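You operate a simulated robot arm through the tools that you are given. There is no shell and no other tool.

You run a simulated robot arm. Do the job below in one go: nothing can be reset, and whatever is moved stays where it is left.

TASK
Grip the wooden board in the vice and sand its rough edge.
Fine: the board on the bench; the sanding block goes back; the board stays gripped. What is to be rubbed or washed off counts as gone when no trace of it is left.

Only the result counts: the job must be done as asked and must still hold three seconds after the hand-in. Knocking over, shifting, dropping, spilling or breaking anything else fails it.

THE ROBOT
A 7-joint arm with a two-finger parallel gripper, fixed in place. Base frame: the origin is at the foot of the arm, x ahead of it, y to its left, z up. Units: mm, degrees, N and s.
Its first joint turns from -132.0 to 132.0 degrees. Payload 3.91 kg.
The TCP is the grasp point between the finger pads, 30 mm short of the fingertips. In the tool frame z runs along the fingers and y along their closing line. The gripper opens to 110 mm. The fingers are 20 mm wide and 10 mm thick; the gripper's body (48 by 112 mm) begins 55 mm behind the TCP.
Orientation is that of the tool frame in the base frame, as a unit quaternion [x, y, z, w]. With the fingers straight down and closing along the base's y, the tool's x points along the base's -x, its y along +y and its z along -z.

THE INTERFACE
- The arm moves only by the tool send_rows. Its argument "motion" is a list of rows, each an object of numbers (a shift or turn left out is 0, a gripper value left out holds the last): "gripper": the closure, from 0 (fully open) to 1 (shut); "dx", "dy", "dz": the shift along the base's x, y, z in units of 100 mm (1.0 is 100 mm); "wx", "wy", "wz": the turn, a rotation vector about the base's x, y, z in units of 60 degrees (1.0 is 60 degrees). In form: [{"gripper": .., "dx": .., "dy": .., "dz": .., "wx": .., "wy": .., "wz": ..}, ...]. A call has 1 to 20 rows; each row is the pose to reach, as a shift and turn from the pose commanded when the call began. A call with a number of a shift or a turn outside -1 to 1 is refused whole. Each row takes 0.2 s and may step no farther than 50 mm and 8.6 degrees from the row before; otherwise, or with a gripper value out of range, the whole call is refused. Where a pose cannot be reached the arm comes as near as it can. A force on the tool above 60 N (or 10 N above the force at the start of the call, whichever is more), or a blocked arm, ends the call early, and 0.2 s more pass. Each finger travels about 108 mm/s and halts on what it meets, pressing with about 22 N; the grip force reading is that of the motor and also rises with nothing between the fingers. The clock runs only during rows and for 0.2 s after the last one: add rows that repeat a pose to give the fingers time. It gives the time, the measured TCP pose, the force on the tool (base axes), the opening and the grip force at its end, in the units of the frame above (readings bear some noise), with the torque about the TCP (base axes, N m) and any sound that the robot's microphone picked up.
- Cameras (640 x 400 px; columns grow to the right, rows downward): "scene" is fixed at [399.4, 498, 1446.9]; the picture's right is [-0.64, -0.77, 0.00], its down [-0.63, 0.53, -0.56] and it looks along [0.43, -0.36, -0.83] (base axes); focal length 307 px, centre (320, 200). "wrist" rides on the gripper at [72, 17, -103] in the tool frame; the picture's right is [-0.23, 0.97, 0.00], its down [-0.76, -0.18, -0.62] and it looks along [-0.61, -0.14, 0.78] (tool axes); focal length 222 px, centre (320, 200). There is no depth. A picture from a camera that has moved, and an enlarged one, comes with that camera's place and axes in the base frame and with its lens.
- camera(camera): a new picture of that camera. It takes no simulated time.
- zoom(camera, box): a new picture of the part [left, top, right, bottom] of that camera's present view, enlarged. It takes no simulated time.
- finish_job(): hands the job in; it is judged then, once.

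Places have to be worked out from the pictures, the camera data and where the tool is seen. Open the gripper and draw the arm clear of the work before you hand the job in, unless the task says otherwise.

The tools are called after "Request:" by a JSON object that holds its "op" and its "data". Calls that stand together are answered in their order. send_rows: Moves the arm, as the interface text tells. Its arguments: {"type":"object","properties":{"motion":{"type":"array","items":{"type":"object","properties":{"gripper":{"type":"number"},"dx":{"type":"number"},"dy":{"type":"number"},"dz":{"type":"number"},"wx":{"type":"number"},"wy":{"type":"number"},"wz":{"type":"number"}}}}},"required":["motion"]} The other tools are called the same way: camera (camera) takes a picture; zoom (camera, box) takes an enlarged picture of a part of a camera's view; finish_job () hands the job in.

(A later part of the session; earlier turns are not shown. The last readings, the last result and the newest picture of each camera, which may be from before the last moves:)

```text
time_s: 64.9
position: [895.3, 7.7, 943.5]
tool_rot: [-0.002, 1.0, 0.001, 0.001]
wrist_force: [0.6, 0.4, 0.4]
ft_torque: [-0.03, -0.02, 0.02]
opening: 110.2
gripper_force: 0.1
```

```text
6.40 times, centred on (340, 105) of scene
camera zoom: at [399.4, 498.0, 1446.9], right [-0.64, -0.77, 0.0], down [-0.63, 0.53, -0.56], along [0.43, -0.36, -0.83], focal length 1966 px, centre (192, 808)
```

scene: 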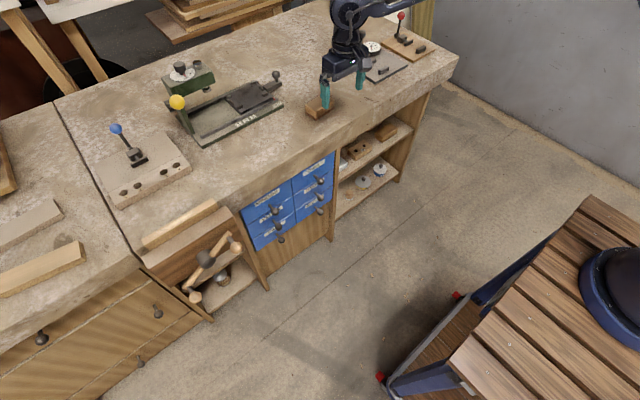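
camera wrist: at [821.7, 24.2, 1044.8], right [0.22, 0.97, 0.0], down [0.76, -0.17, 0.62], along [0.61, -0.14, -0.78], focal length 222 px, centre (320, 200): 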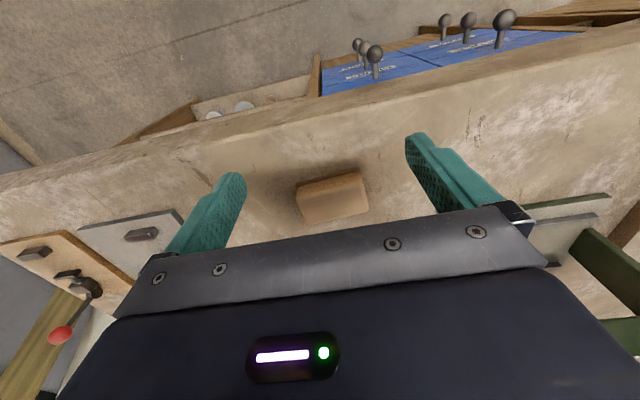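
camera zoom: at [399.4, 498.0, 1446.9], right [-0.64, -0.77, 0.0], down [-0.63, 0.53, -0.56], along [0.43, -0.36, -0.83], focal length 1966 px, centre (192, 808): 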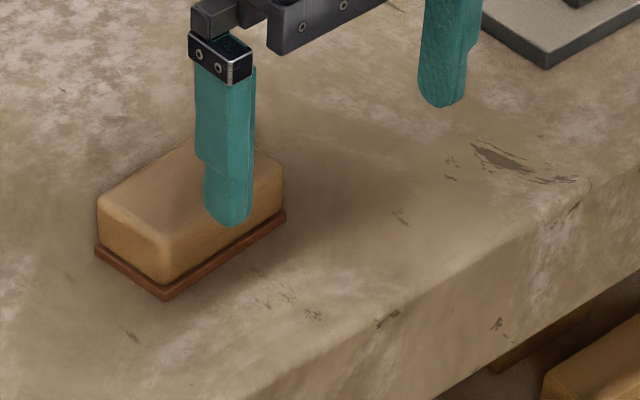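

The block's base measures about 84×47 mm, centre ≈ (994, −0.5), yaw ≈ +4.7°, top z≈839. I'll grip it along its length with the tool tilted 20° toward the bench (to gain reach for sanding at the vice); first go above it.

Request:
{"op": "send_rows", "data": {"motion": [{"gripper": 0, "dx": 0.15, "dz": 0.1, "wz": 0.04}, {"gripper": 0, "dx": 0.3, "dz": 0.1, "wz": 0.075}]}}

Request:
{"op": "send_rows", "data": {"motion": [{"gripper": 0, "dx": 0.2, "wx": 0.009, "wy": -0.11}, {"gripper": 0, "dx": 0.4, "dz": -0.05, "dy": -0.05, "wx": 0.018, "wy": -0.221}, {"gripper": 0, "dx": 0.63, "dz": -0.15, "dy": -0.08, "wx": 0.0273, "wy": -0.332}, {"gripper": 0, "dx": 0.63, "dz": -0.25, "dy": -0.08, "wx": 0.0273, "wy": -0.332}, {"gripper": 0, "dx": 0.63, "dz": -0.25, "dy": -0.08, "wx": 0.0273, "wy": -0.332}]}}

Request:
{"op": "camera", "data": {"camera": "wrist"}}

Request:
{"op": "zoom", "data": {"camera": "scene", "box": [280, 55, 400, 135]}}

```text
time_s: 65.5
position: [923.3, 7.7, 953.1]
tool_rot: [-0.041, 0.999, 0.0, 0.0]
wrist_force: [0.3, 0.3, 1.3]
ft_torque: [0.0, -0.01, -0.01]
opening: 110.0
gripper_force: 0.1
```

```text
time_s: 66.7
position: [983.9, 1.6, 927.5]
tool_rot: [-0.041, 0.984, 0.008, 0.174]
wrist_force: [-0.4, -0.2, -0.5]
ft_torque: [-0.04, 0.0, -0.04]
opening: 109.9
gripper_force: 0.0
```

```text
taken
camera wrist: at [879.5, 10.5, 998.4], right [0.13, 0.99, 0.08], down [0.52, -0.14, 0.85], along [0.85, -0.07, -0.53], focal length 222 px, centre (320, 200)
```

wrist: 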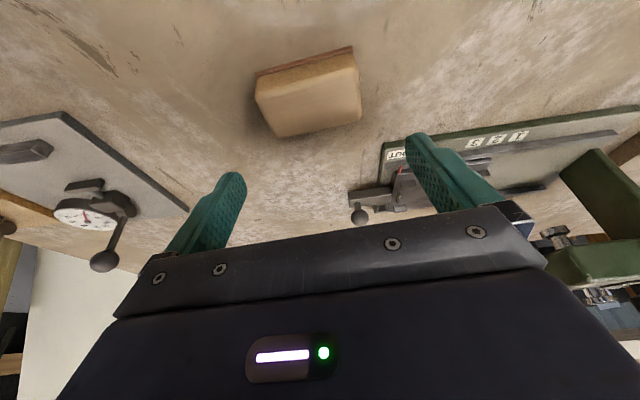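

```text
5.00 times, centred on (340, 95) of scene
camera zoom: at [399.4, 498.0, 1446.9], right [-0.64, -0.77, 0.0], down [-0.63, 0.53, -0.56], along [0.43, -0.36, -0.83], focal length 1536 px, centre (220, 725)
```

zoom: 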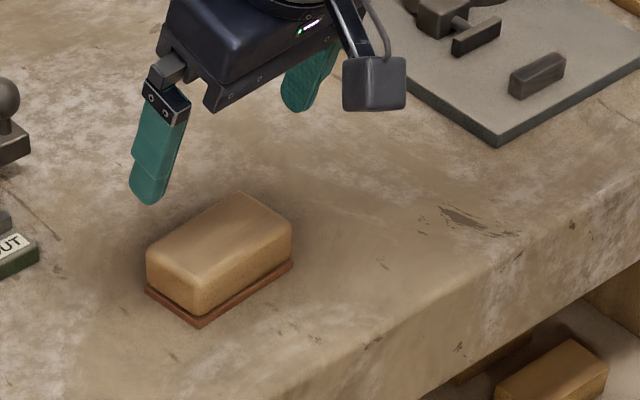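

Request:
{"op": "zoom", "data": {"camera": "wrist", "box": [230, 30, 390, 150]}}

```text
3.33 times, centred on (310, 90) of wrist
camera zoom: at [879.5, 10.5, 998.4], right [0.13, 0.99, 0.08], down [0.52, -0.14, 0.85], along [0.85, -0.07, -0.53], focal length 740 px, centre (353, 567)
```

zoom: 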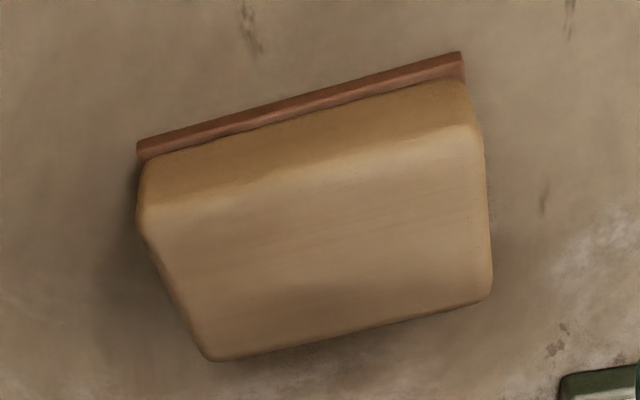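

Both views agree: base front edge from (978,−44) to (971,40), bench z≈799. I descend to TCP z≈844 with the fingers straddling the block's ends.

Request:
{"op": "send_rows", "data": {"motion": [{"gripper": 0, "dx": 0.04, "dy": -0.018, "dz": -0.2}, {"gripper": 0, "dx": 0.04, "dy": -0.018, "dz": -0.4}, {"gripper": 0, "dx": 0.04, "dy": -0.018, "dz": -0.6}, {"gripper": 0, "dx": 0.04, "dy": -0.018, "dz": -0.75}, {"gripper": 0, "dx": 0.04, "dy": -0.018, "dz": -0.83}, {"gripper": 0, "dx": 0.04, "dy": -0.018, "dz": -0.83}]}}

Request:
{"op": "camera", "data": {"camera": "wrist"}}

Request:
{"op": "zoom", "data": {"camera": "scene", "box": [280, 55, 400, 135]}}

```text
time_s: 68.1
position: [986.5, -2.6, 843.1]
tool_rot: [-0.041, 0.984, 0.007, 0.174]
wrist_force: [-0.1, 0.1, 0.5]
ft_torque: [0.01, 0.03, 0.03]
opening: 110.0
gripper_force: 0.0
```

```text
taken
camera wrist: at [882.9, 5.7, 914.4], right [0.13, 0.99, 0.08], down [0.52, -0.14, 0.85], along [0.85, -0.07, -0.53], focal length 222 px, centre (320, 200)
```

wrist: 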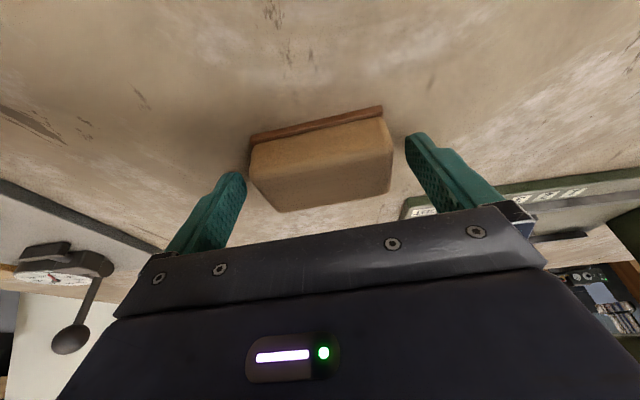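

```text
5.00 times, centred on (340, 95) of scene
camera zoom: at [399.4, 498.0, 1446.9], right [-0.64, -0.77, 0.0], down [-0.63, 0.53, -0.56], along [0.43, -0.36, -0.83], focal length 1536 px, centre (220, 725)
```

zoom: 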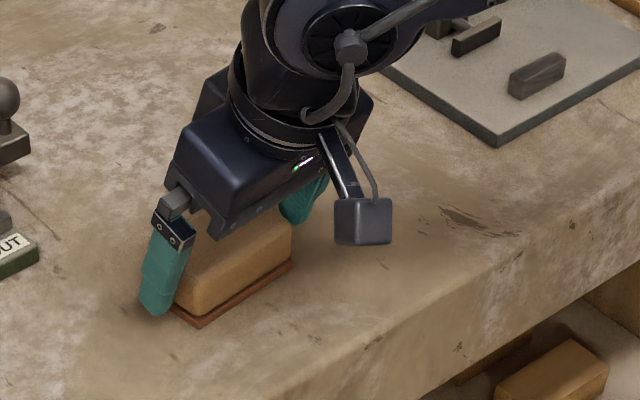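

Fingers straddle the block symmetrically. I close on it.

Request:
{"op": "send_rows", "data": {"motion": [{"gripper": 0.15}, {"gripper": 0.3}, {"gripper": 0.6}, {"gripper": 1}, {"gripper": 1}, {"gripper": 1}]}}

Request:
{"op": "camera", "data": {"camera": "wrist"}}

Request:
{"op": "zoom", "data": {"camera": "scene", "box": [280, 55, 400, 135]}}

```text
time_s: 69.5
position: [986.5, -3.8, 843.5]
tool_rot: [-0.041, 0.984, 0.007, 0.173]
wrist_force: [-0.1, 0.6, 0.2]
ft_torque: [0.0, -0.05, -0.01]
opening: 84.5
gripper_force: 21.5
```

```text
taken
camera wrist: at [882.9, 5.8, 914.5], right [0.13, 0.99, 0.08], down [0.52, -0.14, 0.85], along [0.85, -0.07, -0.53], focal length 222 px, centre (320, 200)
```

wrist: 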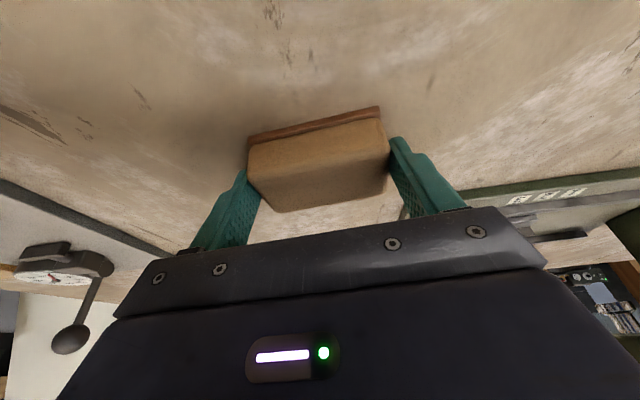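

```text
5.00 times, centred on (340, 95) of scene
camera zoom: at [399.4, 498.0, 1446.9], right [-0.64, -0.77, 0.0], down [-0.63, 0.53, -0.56], along [0.43, -0.36, -0.83], focal length 1536 px, centre (220, 725)
```

zoom: 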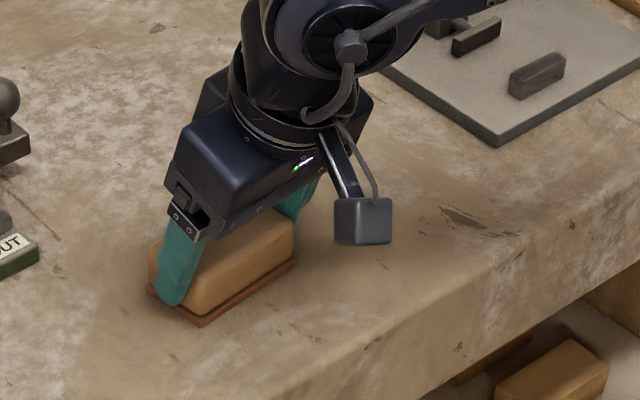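

Block held (84.5 mm), slight 1 mm shift. I lift it and carry it toward the vice, removing the 4.7° yaw on the way.

Request:
{"op": "send_rows", "data": {"motion": [{"gripper": 1, "dz": 0.1}, {"gripper": 1, "dz": 0.3}, {"gripper": 1, "dz": 0.6}, {"gripper": 1, "dz": 0.9}, {"gripper": 1, "dz": 0.9, "dx": -0.3, "dy": 0.2}, {"gripper": 1, "dz": 0.9, "dx": -0.6, "dy": 0.5}, {"gripper": 1, "dz": 0.9, "dx": -0.9, "dy": 0.8}, {"gripper": 1, "dz": 0.9, "dx": -1.0, "dy": 1.0}]}}

Request:
{"op": "send_rows", "data": {"motion": [{"gripper": 1, "dy": 0.3, "wz": -0.04}, {"gripper": 1, "dy": 0.6, "wz": -0.078}, {"gripper": 1, "dy": 0.9, "wz": -0.078}, {"gripper": 1, "dy": 1.0, "wz": -0.078}]}}

Request:
{"op": "send_rows", "data": {"motion": [{"gripper": 1, "dy": 0.3}, {"gripper": 1, "dy": 0.6}, {"gripper": 1, "dy": 0.9}, {"gripper": 1, "dy": 1.0}]}}

Request:
{"op": "send_rows", "data": {"motion": [{"gripper": 1, "dy": 0.3}, {"gripper": 1, "dy": 0.6}, {"gripper": 1, "dy": 0.9}, {"gripper": 1, "dy": 1.0}]}}

Request:
{"op": "send_rows", "data": {"motion": [{"gripper": 1, "dy": 0.3}, {"gripper": 1, "dy": 0.6}, {"gripper": 1, "dy": 0.9}, {"gripper": 1, "dy": 1.0}]}}

Request:
{"op": "camera", "data": {"camera": "wrist"}}

Request:
{"op": "camera", "data": {"camera": "scene"}}

```text
time_s: 71.3
position: [890.5, 96.0, 935.0]
tool_rot: [-0.041, 0.984, 0.008, 0.173]
wrist_force: [0.5, -1.6, -0.4]
ft_torque: [0.0, 0.02, 0.01]
opening: 0.2
gripper_force: 21.8
```

```text
time_s: 72.3
position: [888.9, 198.6, 935.2]
tool_rot: [0.0, 0.985, -0.001, 0.174]
wrist_force: [-0.3, -0.5, -0.7]
ft_torque: [0.0, 0.0, 0.03]
opening: 0.2
gripper_force: 22.2
```

```text
time_s: 73.3
position: [889.8, 299.7, 931.6]
tool_rot: [0.0, 0.985, 0.0, 0.173]
wrist_force: [-0.3, -0.3, 0.4]
ft_torque: [0.01, 0.01, 0.01]
opening: 0.0
gripper_force: 21.8
```

```text
time_s: 74.3
position: [888.0, 398.7, 934.7]
tool_rot: [0.001, 0.985, -0.001, 0.174]
wrist_force: [0.0, 0.2, -0.8]
ft_torque: [-0.01, -0.02, -0.02]
opening: 0.0
gripper_force: 21.9
```

```text
time_s: 75.3
position: [890.4, 497.9, 933.8]
tool_rot: [-0.001, 0.985, 0.0, 0.173]
wrist_force: [-0.6, -0.2, 0.3]
ft_torque: [0.01, 0.0, 0.0]
opening: 0.3
gripper_force: 21.7
```

```text
taken
camera wrist: at [787.1, 515.2, 1004.3], right [0.21, 0.97, 0.08], down [0.5, -0.18, 0.85], along [0.84, -0.14, -0.53], focal length 222 px, centre (320, 200)
```

wrist: 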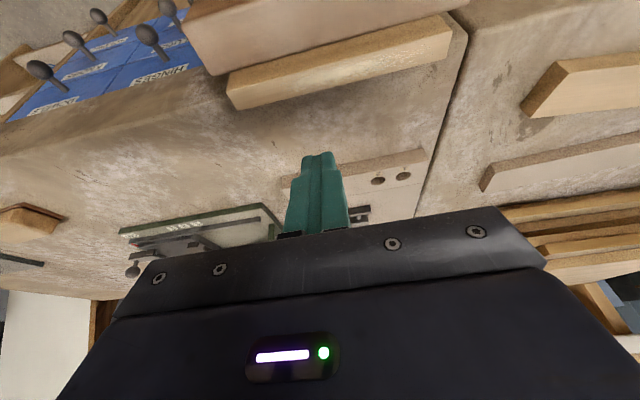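

```text
taken
```

scene: 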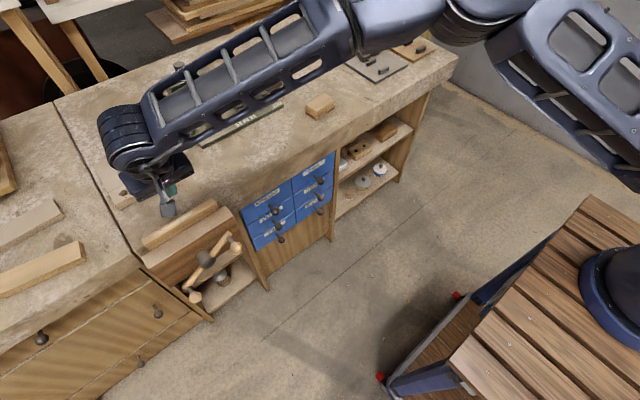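

The readings show the gripper fully closed: the block slipped out early. In the scene picture it still seems to sit at its place; I look closely.

Request:
{"op": "zoom", "data": {"camera": "scene", "box": [290, 75, 390, 135]}}

Request:
{"op": "zoom", "data": {"camera": "wrist", "box": [190, 0, 470, 120]}}

```text
6.40 times, centred on (340, 105) of scene
camera zoom: at [399.4, 498.0, 1446.9], right [-0.64, -0.77, 0.0], down [-0.63, 0.53, -0.56], along [0.43, -0.36, -0.83], focal length 1966 px, centre (192, 808)
```

zoom: 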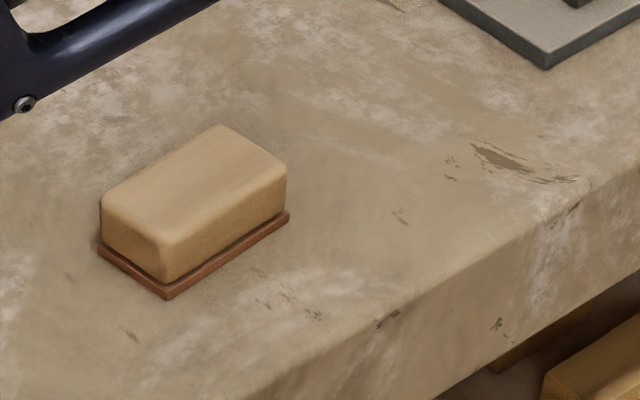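

```text
2.29 times, centred on (330, 60) of wrist
camera zoom: at [787.1, 515.2, 1004.3], right [0.21, 0.97, 0.08], down [0.5, -0.18, 0.85], along [0.84, -0.14, -0.53], focal length 508 px, centre (297, 520)
```

zoom: 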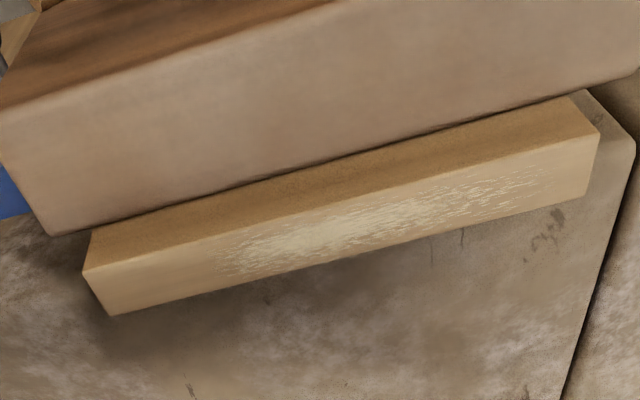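

The block is still at its place (moved ≤1 mm). It seems I pinched only its protruding sandpaper base, so I'll measure the bench height by touch with closed fingers in front of the block and then regrip higher on the wood.

Request:
{"op": "send_rows", "data": {"motion": [{"gripper": 1, "dy": -0.4}, {"gripper": 1, "dy": -0.8}, {"gripper": 1, "dy": -1.0}]}}

Request:
{"op": "send_rows", "data": {"motion": [{"gripper": 1, "dy": -0.4}, {"gripper": 1, "dy": -0.8}, {"gripper": 1, "dy": -1.0}]}}

Request:
{"op": "send_rows", "data": {"motion": [{"gripper": 1, "dy": -0.4}, {"gripper": 1, "dy": -0.8}, {"gripper": 1, "dy": -1.0}]}}

Request:
{"op": "send_rows", "data": {"motion": [{"gripper": 1, "dy": -0.4, "wz": 0.04}, {"gripper": 1, "dy": -0.8, "wz": 0.078}, {"gripper": 1, "dy": -1.0, "wz": 0.078}]}}

Request:
{"op": "send_rows", "data": {"motion": [{"gripper": 1, "dx": 0.15, "dy": -0.4, "dz": -0.2}, {"gripper": 1, "dx": 0.3, "dy": -0.8, "dz": -0.4}, {"gripper": 1, "dx": 0.4, "dy": -1.0, "dz": -0.7}, {"gripper": 1, "dx": 0.4, "dy": -1.0, "dz": -0.85}]}}

Request:
{"op": "camera", "data": {"camera": "wrist"}}

Request:
{"op": "zoom", "data": {"camera": "scene", "box": [280, 55, 400, 135]}}

```text
time_s: 76.1
position: [888.8, 397.9, 935.3]
tool_rot: [-0.001, 0.985, -0.001, 0.173]
wrist_force: [-0.6, -0.6, -0.3]
ft_torque: [0.02, 0.03, -0.03]
opening: 0.0
gripper_force: 22.1
```

```text
time_s: 76.9
position: [891.2, 299.5, 933.8]
tool_rot: [-0.001, 0.985, -0.001, 0.174]
wrist_force: [-1.2, 0.2, -0.7]
ft_torque: [-0.04, 0.02, 0.0]
opening: 0.1
gripper_force: 21.9
```

```text
time_s: 77.7
position: [888.4, 197.5, 934.2]
tool_rot: [-0.001, 0.985, 0.001, 0.173]
wrist_force: [0.1, 0.2, 0.6]
ft_torque: [-0.01, -0.04, -0.02]
opening: 0.0
gripper_force: 22.3
```

```text
time_s: 78.5
position: [887.2, 100.5, 935.4]
tool_rot: [-0.042, 0.984, 0.007, 0.174]
wrist_force: [0.0, 0.7, -1.2]
ft_torque: [-0.04, 0.0, 0.01]
opening: 0.0
gripper_force: 22.2
```

```text
time_s: 79.5
position: [927.7, -1.5, 850.6]
tool_rot: [-0.041, 0.984, 0.007, 0.174]
wrist_force: [-0.3, 0.7, 1.3]
ft_torque: [0.01, -0.03, 0.02]
opening: 0.0
gripper_force: 22.0
```

```text
taken
camera wrist: at [823.9, 7.4, 920.5], right [0.13, 0.99, 0.08], down [0.52, -0.14, 0.85], along [0.85, -0.07, -0.53], focal length 222 px, centre (320, 200)
```

wrist: 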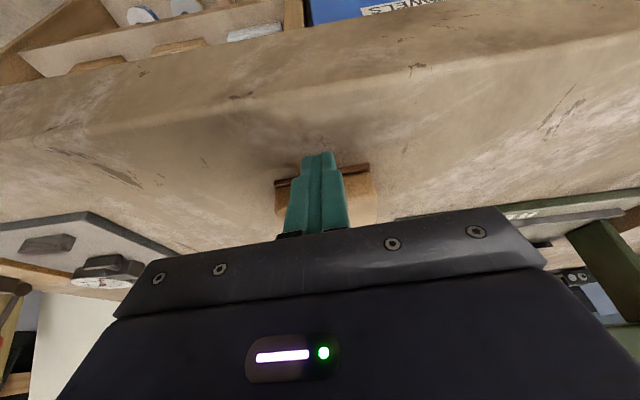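

```text
5.00 times, centred on (340, 95) of scene
camera zoom: at [399.4, 498.0, 1446.9], right [-0.64, -0.77, 0.0], down [-0.63, 0.53, -0.56], along [0.43, -0.36, -0.83], focal length 1536 px, centre (220, 725)
```

zoom: 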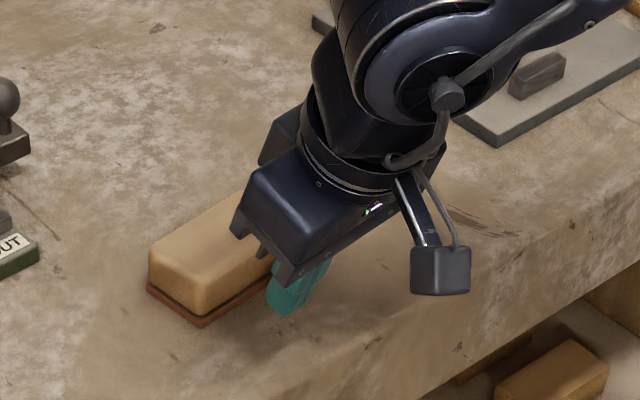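

Request:
{"op": "send_rows", "data": {"motion": [{"gripper": 1, "dz": -0.05}, {"gripper": 1, "dz": -0.1}, {"gripper": 1, "dz": -0.12}]}}

Request:
{"op": "send_rows", "data": {"motion": [{"gripper": 1, "dz": -0.015}, {"gripper": 1, "dz": -0.03}, {"gripper": 1, "dz": -0.03}]}}

Request:
{"op": "send_rows", "data": {"motion": [{"gripper": 1, "dz": -0.01}, {"gripper": 1, "dz": -0.02}, {"gripper": 1, "dz": -0.02}]}}

```text
time_s: 80.3
position: [927.4, -1.2, 838.0]
tool_rot: [-0.04, 0.984, 0.007, 0.173]
wrist_force: [-0.2, -0.3, 0.6]
ft_torque: [-0.01, 0.04, 0.02]
opening: 0.0
gripper_force: 22.5
```

```text
time_s: 81.1
position: [926.8, -1.5, 835.6]
tool_rot: [-0.039, 0.984, 0.006, 0.173]
wrist_force: [-0.1, 0.1, 0.7]
ft_torque: [0.04, 0.02, 0.03]
opening: 0.0
gripper_force: 21.9
```

```text
time_s: 81.9
position: [928.4, -0.8, 831.3]
tool_rot: [-0.04, 0.984, 0.006, 0.174]
wrist_force: [-0.3, -0.3, 0.3]
ft_torque: [0.0, -0.01, 0.0]
opening: 0.0
gripper_force: 21.8
```

Request:
{"op": "send_rows", "data": {"motion": [{"gripper": 1, "dz": -0.01}, {"gripper": 1, "dz": -0.02}, {"gripper": 1, "dz": -0.02}]}}

Request:
{"op": "send_rows", "data": {"motion": [{"gripper": 1, "dz": -0.01}, {"gripper": 1, "dz": -0.02}, {"gripper": 1, "dz": -0.02}]}}

Request:
{"op": "send_rows", "data": {"motion": [{"gripper": 1, "dz": -0.01}, {"gripper": 1, "dz": -0.02}, {"gripper": 1, "dz": -0.02}]}}

```text
time_s: 82.7
position: [929.0, -1.4, 831.1]
tool_rot: [-0.04, 0.984, 0.007, 0.175]
wrist_force: [-8.2, 1.0, 25.2]
ft_torque: [0.04, 0.21, 0.04]
opening: 0.1
gripper_force: 22.1
```

```text
time_s: 83.5
position: [928.7, -1.0, 831.5]
tool_rot: [-0.04, 0.984, 0.006, 0.176]
wrist_force: [-14.0, -3.7, 20.1]
ft_torque: [-0.1, 0.41, 0.06]
opening: 0.0
gripper_force: 21.9
stopped in row 3: the force on the tool passed its limit at 62 N (the readings are from after the stop); the commanded pose is now the measured one
```

```text
time_s: 84.2
position: [929.0, -1.5, 831.2]
tool_rot: [-0.041, 0.983, 0.007, 0.178]
wrist_force: [-13.0, 3.7, 54.3]
ft_torque: [0.14, 0.34, -0.45]
opening: 0.0
gripper_force: 21.7
```

Contact at TCP z≈831 puts the bench at ≈800 as estimated, so the grip height was right. I lift, open, and go over the block again, this time lifting slowly and checking.

Request:
{"op": "send_rows", "data": {"motion": [{"gripper": 1, "dz": 0.3}, {"gripper": 0, "dz": 0.6}, {"gripper": 0, "dz": 0.9}, {"gripper": 0, "dz": 0.9, "dx": 0.3}, {"gripper": 0, "dz": 0.9, "dx": 0.6}, {"gripper": 0, "dz": 0.9, "dx": 0.6}]}}

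Request:
{"op": "zoom", "data": {"camera": "wrist", "box": [230, 30, 390, 150]}}

```text
time_s: 85.7
position: [990.1, -0.4, 920.7]
tool_rot: [-0.04, 0.984, 0.006, 0.174]
wrist_force: [-0.8, 0.2, 0.5]
ft_torque: [-0.01, 0.01, -0.02]
opening: 109.9
gripper_force: 0.1
```

```text
3.33 times, centred on (310, 90) of wrist
camera zoom: at [885.3, 8.6, 991.7], right [0.13, 0.99, 0.08], down [0.51, -0.13, 0.85], along [0.85, -0.07, -0.53], focal length 740 px, centre (353, 567)
```

zoom: 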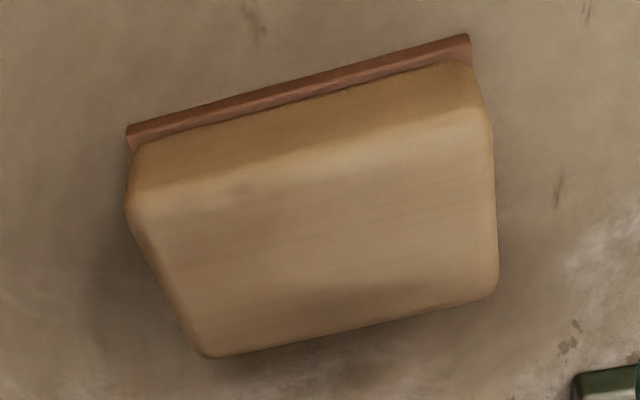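

Request:
{"op": "send_rows", "data": {"motion": [{"gripper": 0, "dx": -0.03, "dy": -0.015, "dz": -0.2}, {"gripper": 0, "dx": -0.03, "dy": -0.015, "dz": -0.4}, {"gripper": 0, "dx": -0.03, "dy": -0.015, "dz": -0.6}, {"gripper": 0, "dx": -0.03, "dy": -0.015, "dz": -0.747}, {"gripper": 0, "dx": -0.03, "dy": -0.015, "dz": -0.747}, {"gripper": 0.15, "dx": -0.03, "dy": -0.015, "dz": -0.747}, {"gripper": 0.3, "dx": -0.03, "dy": -0.015, "dz": -0.747}, {"gripper": 0.6, "dx": -0.03, "dy": -0.015, "dz": -0.747}, {"gripper": 1, "dx": -0.03, "dy": -0.015, "dz": -0.747}, {"gripper": 1, "dx": -0.03, "dy": -0.015, "dz": -0.747}]}}

Request:
{"op": "zoom", "data": {"camera": "wrist", "box": [180, 90, 480, 240]}}

Request:
{"op": "zoom", "data": {"camera": "scene", "box": [295, 75, 355, 125]}}

```text
time_s: 87.8
position: [986.6, -4.1, 844.2]
tool_rot: [-0.04, 0.984, 0.005, 0.175]
wrist_force: [0.6, 0.8, 2.5]
ft_torque: [-0.08, -0.06, 0.03]
opening: 84.5
gripper_force: 21.7
```

```text
2.13 times, centred on (330, 165) of wrist
camera zoom: at [881.6, 4.2, 914.7], right [0.13, 0.99, 0.08], down [0.51, -0.13, 0.85], along [0.85, -0.07, -0.53], focal length 474 px, centre (299, 275)
```

zoom: 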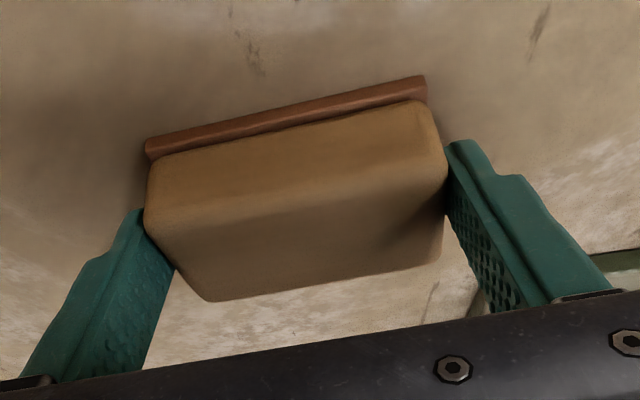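

```text
8.00 times, centred on (325, 100) of scene
camera zoom: at [399.4, 498.0, 1446.9], right [-0.64, -0.77, 0.0], down [-0.63, 0.53, -0.56], along [0.43, -0.36, -0.83], focal length 2457 px, centre (280, 1000)
```

zoom: 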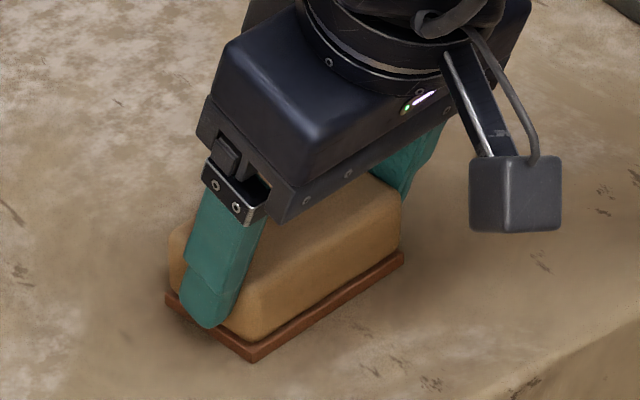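

Gripped again at 84.5 mm; fingers appear to lie on the wood ends. I lift very slowly by a few mm and check.

Request:
{"op": "send_rows", "data": {"motion": [{"gripper": 1, "dz": 0.01}, {"gripper": 1, "dz": 0.02}, {"gripper": 1, "dz": 0.04}, {"gripper": 1, "dz": 0.06}]}}

Request:
{"op": "zoom", "data": {"camera": "wrist", "box": [180, 90, 480, 240]}}

Request:
{"op": "zoom", "data": {"camera": "scene", "box": [295, 75, 355, 125]}}

```text
time_s: 88.8
position: [986.6, -2.4, 848.6]
tool_rot: [-0.041, 0.984, 0.006, 0.174]
wrist_force: [0.2, -0.3, -0.2]
ft_torque: [-0.01, 0.02, 0.0]
opening: 84.5
gripper_force: 22.4
```

```text
2.13 times, centred on (330, 165) of wrist
camera zoom: at [881.4, 4.9, 919.9], right [0.13, 0.99, 0.08], down [0.51, -0.13, 0.85], along [0.85, -0.07, -0.53], focal length 474 px, centre (299, 275)
```

zoom: 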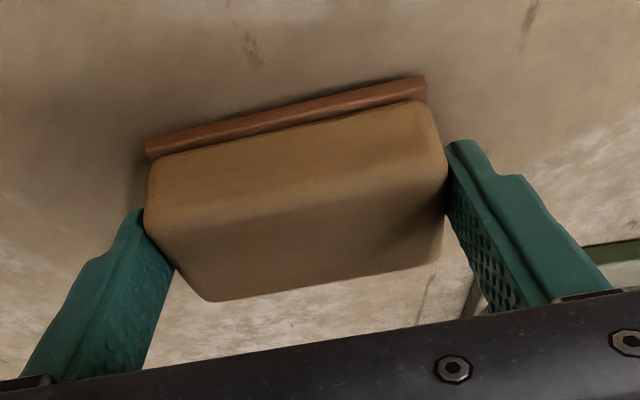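

```text
8.00 times, centred on (325, 100) of scene
camera zoom: at [399.4, 498.0, 1446.9], right [-0.64, -0.77, 0.0], down [-0.63, 0.53, -0.56], along [0.43, -0.36, -0.83], focal length 2457 px, centre (280, 1000)
```

zoom: 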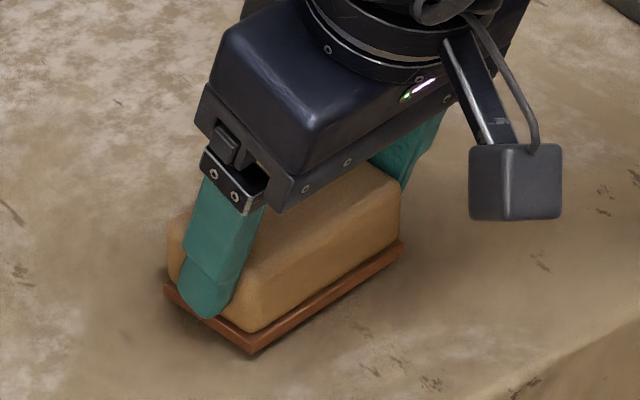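

The block rises with the gripper this time. I lift on slowly and keep checking the opening.

Request:
{"op": "send_rows", "data": {"motion": [{"gripper": 1, "dz": 0.03}, {"gripper": 1, "dz": 0.06}, {"gripper": 1, "dz": 0.1}, {"gripper": 1, "dz": 0.14}, {"gripper": 1, "dz": 0.17}, {"gripper": 1, "dz": 0.19}, {"gripper": 1, "dz": 0.2}]}}

Request:
{"op": "zoom", "data": {"camera": "wrist", "box": [180, 90, 480, 240]}}

```text
time_s: 90.5
position: [987.8, -2.9, 869.8]
tool_rot: [-0.04, 0.984, 0.007, 0.175]
wrist_force: [-0.2, -0.5, -0.6]
ft_torque: [0.01, 0.04, 0.0]
opening: 84.4
gripper_force: 21.6
```

```text
2.13 times, centred on (330, 165) of wrist
camera zoom: at [882.5, 6.2, 940.6], right [0.13, 0.99, 0.08], down [0.51, -0.13, 0.85], along [0.85, -0.07, -0.53], focal length 474 px, centre (299, 275)
```

zoom: 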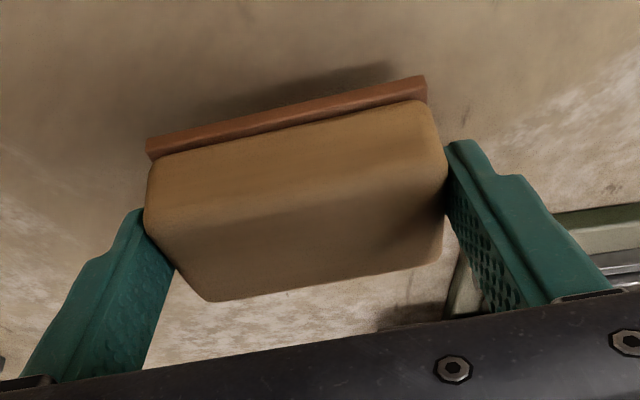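

Held steadily. I lift further and carry it gently toward the vice, checking the opening after each call.

Request:
{"op": "send_rows", "data": {"motion": [{"gripper": 1, "dz": 0.04}, {"gripper": 1, "dz": 0.1}, {"gripper": 1, "dz": 0.18}, {"gripper": 1, "dz": 0.28}, {"gripper": 1, "dz": 0.38}, {"gripper": 1, "dz": 0.48}, {"gripper": 1, "dz": 0.56}, {"gripper": 1, "dz": 0.6}]}}

Request:
{"op": "send_rows", "data": {"motion": [{"gripper": 1, "dx": -0.04, "dy": 0.04}, {"gripper": 1, "dx": -0.12, "dy": 0.12}, {"gripper": 1, "dx": -0.24, "dy": 0.24}, {"gripper": 1, "dx": -0.38, "dy": 0.38}, {"gripper": 1, "dx": -0.52, "dy": 0.52}, {"gripper": 1, "dx": -0.66, "dy": 0.66}, {"gripper": 1, "dx": -0.8, "dy": 0.8}, {"gripper": 1, "dx": -0.92, "dy": 0.92}, {"gripper": 1, "dx": -0.98, "dy": 0.98}, {"gripper": 1, "dx": -1.0, "dy": 1.0}]}}

```text
time_s: 92.2
position: [987.9, -3.1, 929.9]
tool_rot: [-0.04, 0.984, 0.006, 0.174]
wrist_force: [-0.8, 1.0, -0.7]
ft_torque: [-0.03, 0.03, -0.03]
opening: 84.4
gripper_force: 21.9
```

```text
time_s: 94.5
position: [886.8, 97.7, 927.8]
tool_rot: [-0.04, 0.984, 0.006, 0.174]
wrist_force: [-0.1, 0.9, -0.6]
ft_torque: [0.0, 0.0, 0.04]
opening: 84.7
gripper_force: 22.3
```

Request:
{"op": "send_rows", "data": {"motion": [{"gripper": 1, "dy": 0.05, "wz": -0.01}, {"gripper": 1, "dy": 0.15, "wz": -0.025}, {"gripper": 1, "dy": 0.3, "wz": -0.04}, {"gripper": 1, "dy": 0.45, "wz": -0.055}, {"gripper": 1, "dy": 0.6, "wz": -0.07}, {"gripper": 1, "dy": 0.75, "wz": -0.077}, {"gripper": 1, "dy": 0.88, "wz": -0.077}, {"gripper": 1, "dy": 0.97, "wz": -0.077}, {"gripper": 1, "dy": 1.0, "wz": -0.077}]}}

Request:
{"op": "send_rows", "data": {"motion": [{"gripper": 1, "dy": 0.05}, {"gripper": 1, "dy": 0.15}, {"gripper": 1, "dy": 0.3}, {"gripper": 1, "dy": 0.45}, {"gripper": 1, "dy": 0.6}, {"gripper": 1, "dy": 0.75}, {"gripper": 1, "dy": 0.88}, {"gripper": 1, "dy": 0.97}, {"gripper": 1, "dy": 1.0}]}}

Request:
{"op": "send_rows", "data": {"motion": [{"gripper": 1, "dy": 0.05}, {"gripper": 1, "dy": 0.15}, {"gripper": 1, "dy": 0.3}, {"gripper": 1, "dy": 0.45}, {"gripper": 1, "dy": 0.6}, {"gripper": 1, "dy": 0.75}, {"gripper": 1, "dy": 0.88}, {"gripper": 1, "dy": 0.97}, {"gripper": 1, "dy": 1.0}]}}

Request:
{"op": "send_rows", "data": {"motion": [{"gripper": 1, "dy": 0.05}, {"gripper": 1, "dy": 0.15}, {"gripper": 1, "dy": 0.3}, {"gripper": 1, "dy": 0.45}, {"gripper": 1, "dy": 0.6}, {"gripper": 1, "dy": 0.75}, {"gripper": 1, "dy": 0.88}, {"gripper": 1, "dy": 0.97}, {"gripper": 1, "dy": 1.0}]}}

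Request:
{"op": "camera", "data": {"camera": "wrist"}}

Request:
{"op": "zoom", "data": {"camera": "scene", "box": [90, 130, 280, 280]}}

```text
time_s: 96.5
position: [886.7, 201.0, 928.2]
tool_rot: [-0.001, 0.985, -0.001, 0.174]
wrist_force: [0.6, 0.5, -1.0]
ft_torque: [0.02, -0.01, -0.03]
opening: 84.5
gripper_force: 21.7
```

```text
time_s: 98.5
position: [887.7, 296.8, 927.6]
tool_rot: [0.0, 0.985, -0.001, 0.175]
wrist_force: [0.2, -0.4, -0.9]
ft_torque: [-0.02, 0.01, -0.06]
opening: 84.3
gripper_force: 21.8
```

```text
time_s: 100.5
position: [885.7, 397.8, 928.8]
tool_rot: [0.0, 0.985, -0.001, 0.175]
wrist_force: [0.7, -0.2, -1.9]
ft_torque: [0.02, 0.02, 0.03]
opening: 84.3
gripper_force: 22.2
```

```text
time_s: 102.5
position: [887.7, 497.5, 929.1]
tool_rot: [-0.001, 0.985, -0.001, 0.175]
wrist_force: [-0.2, 0.1, -1.7]
ft_torque: [0.01, 0.02, 0.0]
opening: 84.6
gripper_force: 21.8
```

```text
taken
camera wrist: at [783.5, 514.8, 1000.6], right [0.21, 0.97, 0.08], down [0.5, -0.18, 0.85], along [0.84, -0.14, -0.53], focal length 222 px, centre (320, 200)
```

wrist: 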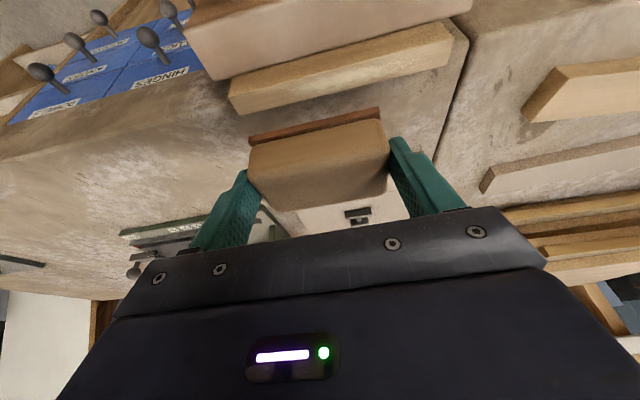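

```text
2.67 times, centred on (185, 205) of scene
camera zoom: at [399.4, 498.0, 1446.9], right [-0.64, -0.77, 0.0], down [-0.63, 0.53, -0.56], along [0.43, -0.36, -0.83], focal length 819 px, centre (680, 187)
```

zoom: 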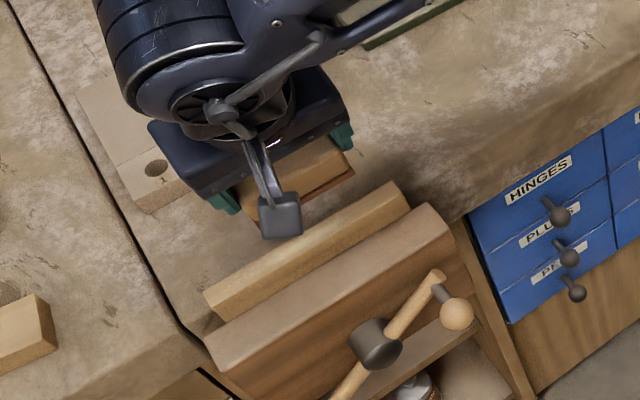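

The block is aligned with the board; its base spans x≈876–920, so I shift −9 mm in x, move to y≈513 and lower to just above the board's edge.

Request:
{"op": "send_rows", "data": {"motion": [{"gripper": 1, "dx": -0.03, "dy": 0.05, "dz": -0.03}, {"gripper": 1, "dx": -0.06, "dy": 0.1, "dz": -0.1}, {"gripper": 1, "dx": -0.09, "dy": 0.15, "dz": -0.2}, {"gripper": 1, "dx": -0.09, "dy": 0.15, "dz": -0.3}, {"gripper": 1, "dx": -0.09, "dy": 0.15, "dz": -0.4}, {"gripper": 1, "dx": -0.09, "dy": 0.15, "dz": -0.46}, {"gripper": 1, "dx": -0.09, "dy": 0.15, "dz": -0.49}, {"gripper": 1, "dx": -0.09, "dy": 0.15, "dz": -0.49}]}}

Request:
{"op": "zoom", "data": {"camera": "wrist", "box": [180, 60, 480, 240]}}

Request:
{"op": "zoom", "data": {"camera": "scene", "box": [120, 150, 260, 260]}}

```text
time_s: 104.2
position: [877.8, 511.7, 881.3]
tool_rot: [-0.001, 0.985, -0.001, 0.175]
wrist_force: [0.4, -0.3, -1.1]
ft_torque: [0.0, 0.04, 0.04]
opening: 84.5
gripper_force: 22.4
```

```text
2.13 times, centred on (330, 150) of wrist
camera zoom: at [774.4, 528.9, 951.3], right [0.21, 0.97, 0.08], down [0.5, -0.18, 0.85], along [0.84, -0.14, -0.53], focal length 474 px, centre (299, 307)
```

zoom: 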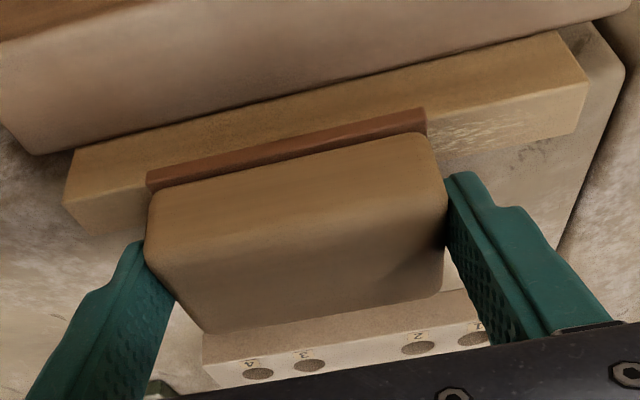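

```text
3.64 times, centred on (190, 205) of scene
camera zoom: at [399.4, 498.0, 1446.9], right [-0.64, -0.77, 0.0], down [-0.63, 0.53, -0.56], along [0.43, -0.36, -0.83], focal length 1117 px, centre (793, 182)
```

zoom: 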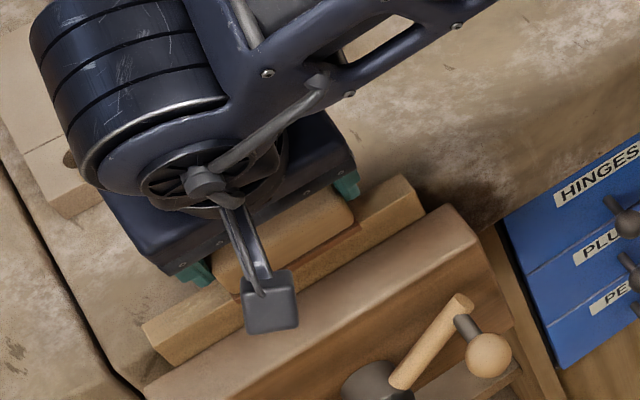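

Request:
{"op": "send_rows", "data": {"motion": [{"gripper": 1, "dz": -0.02}, {"gripper": 1, "dz": -0.04}, {"gripper": 1, "dz": -0.06}, {"gripper": 1, "dz": -0.06}]}}

Request:
{"op": "send_rows", "data": {"motion": [{"gripper": 1, "dz": -0.01}, {"gripper": 1, "dz": -0.02}, {"gripper": 1, "dz": -0.02}]}}

Request:
{"op": "send_rows", "data": {"motion": [{"gripper": 1, "dz": -0.01}, {"gripper": 1, "dz": -0.02}, {"gripper": 1, "dz": -0.02}]}}

```text
time_s: 105.2
position: [878.0, 512.4, 875.3]
tool_rot: [-0.001, 0.985, 0.0, 0.174]
wrist_force: [0.6, -1.0, -1.5]
ft_torque: [0.03, -0.01, 0.0]
opening: 84.7
gripper_force: 21.6
```

```text
time_s: 106.0
position: [878.7, 512.2, 871.4]
tool_rot: [0.0, 0.985, -0.001, 0.175]
wrist_force: [-0.1, 0.6, -0.9]
ft_torque: [-0.03, 0.02, 0.0]
opening: 84.3
gripper_force: 22.0
```

```text
time_s: 106.8
position: [878.0, 512.6, 870.7]
tool_rot: [-0.002, 0.985, 0.0, 0.175]
wrist_force: [0.1, 0.4, -1.5]
ft_torque: [-0.02, 0.01, 0.02]
opening: 84.2
gripper_force: 22.2
```

Request:
{"op": "send_rows", "data": {"motion": [{"gripper": 1, "dz": -0.01}, {"gripper": 1, "dz": -0.015}, {"gripper": 1, "dz": -0.015}]}}

Request:
{"op": "send_rows", "data": {"motion": [{"gripper": 1, "dz": -0.01}, {"gripper": 1, "dz": -0.015}, {"gripper": 1, "dz": -0.015}]}}

```text
time_s: 107.7
position: [878.4, 513.9, 870.1]
tool_rot: [-0.001, 0.984, -0.001, 0.175]
wrist_force: [-1.2, 0.2, 11.1]
ft_torque: [-0.52, -0.03, -0.05]
opening: 84.3
gripper_force: 22.2
```

```text
time_s: 108.5
position: [878.5, 513.1, 866.7]
tool_rot: [-0.001, 0.985, 0.0, 0.175]
wrist_force: [0.9, -3.9, 21.3]
ft_torque: [-0.16, -0.21, -0.01]
opening: 84.8
gripper_force: 21.5
```

Contact found at TCP z≈869.5 (now 21 N). I ease off about 1 mm and start sanding strokes along y.

Request:
{"op": "send_rows", "data": {"motion": [{"gripper": 1, "dz": 0.008}, {"gripper": 1, "dz": 0.008, "dy": 0.08}, {"gripper": 1, "dz": 0.008, "dy": 0.18}, {"gripper": 1, "dz": 0.008, "dy": 0.28}, {"gripper": 1, "dz": 0.008, "dy": 0.38}, {"gripper": 1, "dz": 0.008, "dy": 0.46}, {"gripper": 1, "dz": 0.008, "dy": 0.5}]}}

Request:
{"op": "camera", "data": {"camera": "wrist"}}

Request:
{"op": "zoom", "data": {"camera": "scene", "box": [120, 150, 260, 260]}}

```text
time_s: 110.0
position: [877.2, 561.5, 867.6]
tool_rot: [-0.001, 0.985, 0.0, 0.175]
wrist_force: [-0.5, 0.1, -1.8]
ft_torque: [-0.03, 0.01, 0.02]
opening: 84.6
gripper_force: 21.7
```

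```text
taken
camera wrist: at [774.0, 579.2, 938.8], right [0.21, 0.97, 0.08], down [0.5, -0.18, 0.85], along [0.84, -0.14, -0.53], focal length 222 px, centre (320, 200)
```

wrist: 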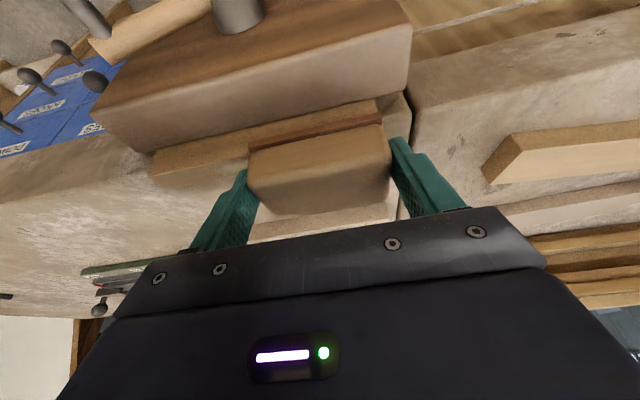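

```text
3.64 times, centred on (190, 205) of scene
camera zoom: at [399.4, 498.0, 1446.9], right [-0.64, -0.77, 0.0], down [-0.63, 0.53, -0.56], along [0.43, -0.36, -0.83], focal length 1117 px, centre (793, 182)
```

zoom: 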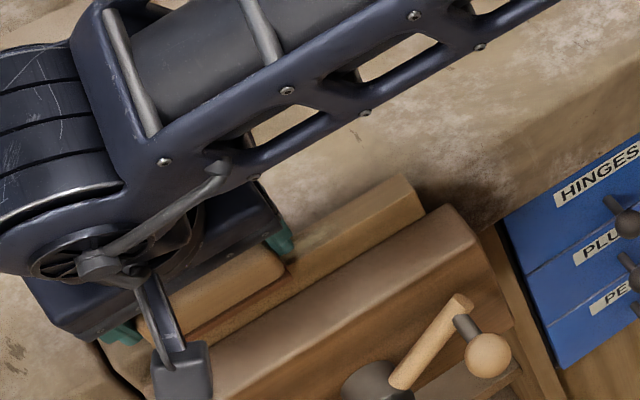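

Contact was lost after easing off, so I press down again in small steps here.

Request:
{"op": "send_rows", "data": {"motion": [{"gripper": 1, "dz": -0.008}, {"gripper": 1, "dz": -0.012}, {"gripper": 1, "dz": -0.012}]}}

Request:
{"op": "send_rows", "data": {"motion": [{"gripper": 1, "dy": -0.04}, {"gripper": 1, "dy": -0.12}, {"gripper": 1, "dy": -0.22}, {"gripper": 1, "dy": -0.32}, {"gripper": 1, "dy": -0.42}, {"gripper": 1, "dy": -0.52}, {"gripper": 1, "dy": -0.62}, {"gripper": 1, "dy": -0.72}, {"gripper": 1, "dy": -0.8}]}}

Request:
{"op": "camera", "data": {"camera": "wrist"}}

```text
time_s: 110.8
position: [878.0, 560.8, 867.3]
tool_rot: [-0.001, 0.985, -0.001, 0.174]
wrist_force: [1.0, 0.0, -1.9]
ft_torque: [-0.02, 0.0, 0.03]
opening: 84.5
gripper_force: 22.2
```

```text
time_s: 112.8
position: [877.5, 480.3, 866.6]
tool_rot: [-0.001, 0.985, -0.001, 0.175]
wrist_force: [0.1, -0.3, -0.1]
ft_torque: [-0.02, 0.02, 0.01]
opening: 84.7
gripper_force: 22.0
```

```text
taken
camera wrist: at [773.8, 497.5, 937.4], right [0.21, 0.97, 0.08], down [0.5, -0.18, 0.85], along [0.84, -0.14, -0.53], focal length 222 px, centre (320, 200)
```

wrist: 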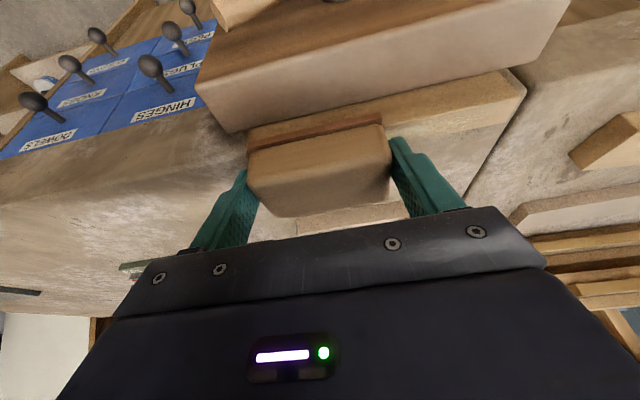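

Request:
{"op": "zoom", "data": {"camera": "wrist", "box": [230, 60, 550, 230]}}

Request:
{"op": "zoom", "data": {"camera": "scene", "box": [120, 150, 260, 260]}}

```text
2.00 times, centred on (390, 145) of wrist
camera zoom: at [773.8, 497.5, 937.4], right [0.21, 0.97, 0.08], down [0.5, -0.18, 0.85], along [0.84, -0.14, -0.53], focal length 444 px, centre (180, 310)
```

zoom: 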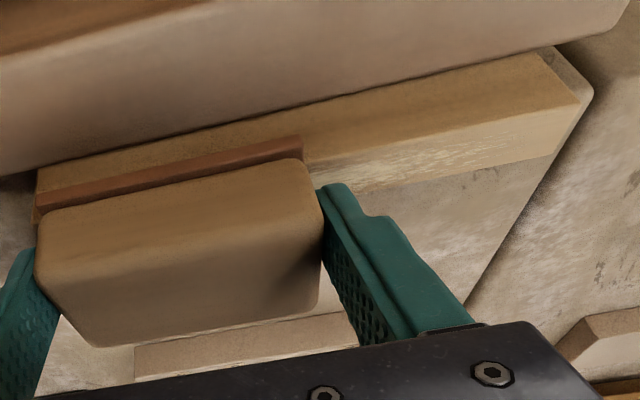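

```text
3.64 times, centred on (190, 205) of scene
camera zoom: at [399.4, 498.0, 1446.9], right [-0.64, -0.77, 0.0], down [-0.63, 0.53, -0.56], along [0.43, -0.36, -0.83], focal length 1117 px, centre (793, 182)
```

zoom: 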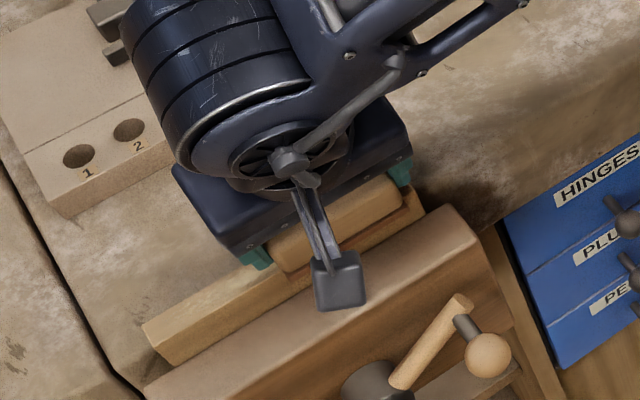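

The rough patch is still visible and the block isn't touching now; it likely slid up slightly in the fingers. I lower in fine steps to a light contact.

Request:
{"op": "send_rows", "data": {"motion": [{"gripper": 1, "dz": -0.01}, {"gripper": 1, "dz": -0.01}]}}

Request:
{"op": "send_rows", "data": {"motion": [{"gripper": 1, "dz": -0.007}, {"gripper": 1, "dz": -0.007}]}}

Request:
{"op": "send_rows", "data": {"motion": [{"gripper": 1, "dz": -0.007}, {"gripper": 1, "dz": -0.007}]}}

```text
time_s: 113.5
position: [877.6, 481.0, 866.3]
tool_rot: [-0.001, 0.985, 0.0, 0.174]
wrist_force: [-0.8, -0.3, -1.1]
ft_torque: [0.02, -0.03, -0.03]
opening: 84.6
gripper_force: 22.1
```

```text
time_s: 114.0
position: [877.6, 482.2, 866.2]
tool_rot: [-0.002, 0.985, -0.001, 0.175]
wrist_force: [-0.5, -0.4, -1.1]
ft_torque: [-0.01, 0.02, -0.01]
opening: 84.6
gripper_force: 22.2
```

```text
time_s: 114.7
position: [878.6, 482.4, 864.8]
tool_rot: [-0.001, 0.985, 0.0, 0.175]
wrist_force: [-0.3, -0.1, 5.3]
ft_torque: [0.02, 0.03, 0.0]
opening: 84.2
gripper_force: 22.3
```

Light contact (~6 N). I press a touch more and stroke along +y over the whole rough zone and back.

Request:
{"op": "send_rows", "data": {"motion": [{"gripper": 1, "dz": -0.003, "dy": 0.05}, {"gripper": 1, "dz": -0.003, "dy": 0.13}, {"gripper": 1, "dz": -0.003, "dy": 0.21}, {"gripper": 1, "dz": -0.003, "dy": 0.29}, {"gripper": 1, "dz": -0.003, "dy": 0.37}, {"gripper": 1, "dz": -0.003, "dy": 0.45}]}}

Request:
{"op": "send_rows", "data": {"motion": [{"gripper": 1, "dy": 0.08}, {"gripper": 1, "dy": 0.16}, {"gripper": 1, "dy": 0.24}, {"gripper": 1, "dy": 0.32}, {"gripper": 1, "dy": 0.4}, {"gripper": 1, "dy": 0.48}]}}

Request:
{"op": "zoom", "data": {"camera": "wrist", "box": [130, 60, 450, 230]}}

Request:
{"op": "zoom", "data": {"camera": "scene", "box": [120, 150, 260, 260]}}

```text
time_s: 116.0
position: [877.8, 527.7, 864.3]
tool_rot: [-0.001, 0.984, -0.001, 0.175]
wrist_force: [0.9, -5.6, 18.2]
ft_torque: [-0.18, -0.16, -0.07]
opening: 84.8
gripper_force: 22.4
```

```text
time_s: 117.5
position: [876.4, 575.4, 864.2]
tool_rot: [-0.001, 0.985, 0.0, 0.174]
wrist_force: [0.4, -4.1, 8.6]
ft_torque: [-0.07, -0.03, -0.02]
opening: 84.5
gripper_force: 21.7
```

```text
2.00 times, centred on (290, 145) of wrist
camera zoom: at [772.9, 592.3, 934.4], right [0.21, 0.97, 0.08], down [0.5, -0.18, 0.85], along [0.84, -0.14, -0.53], focal length 444 px, centre (380, 310)
```

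zoom: 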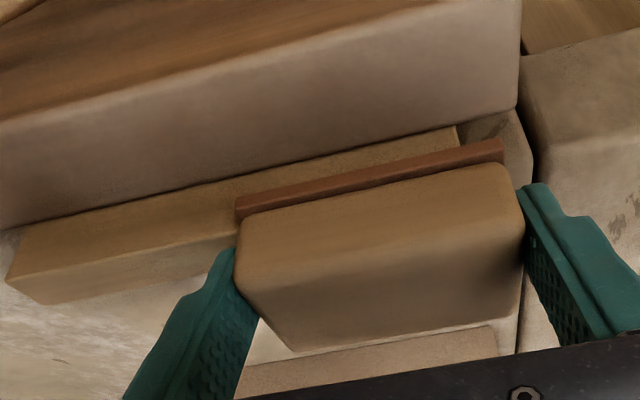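

```text
3.64 times, centred on (190, 205) of scene
camera zoom: at [399.4, 498.0, 1446.9], right [-0.64, -0.77, 0.0], down [-0.63, 0.53, -0.56], along [0.43, -0.36, -0.83], focal length 1117 px, centre (793, 182)
```

zoom: 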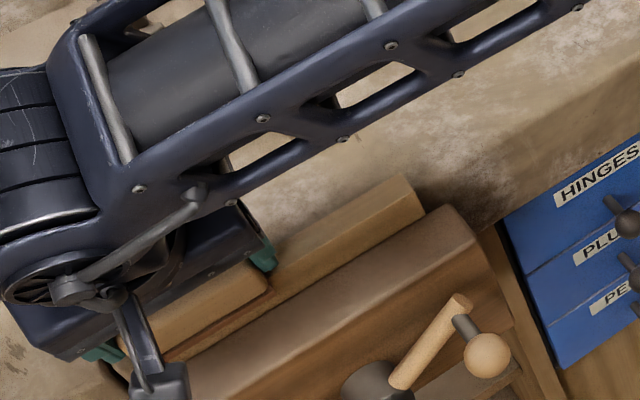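

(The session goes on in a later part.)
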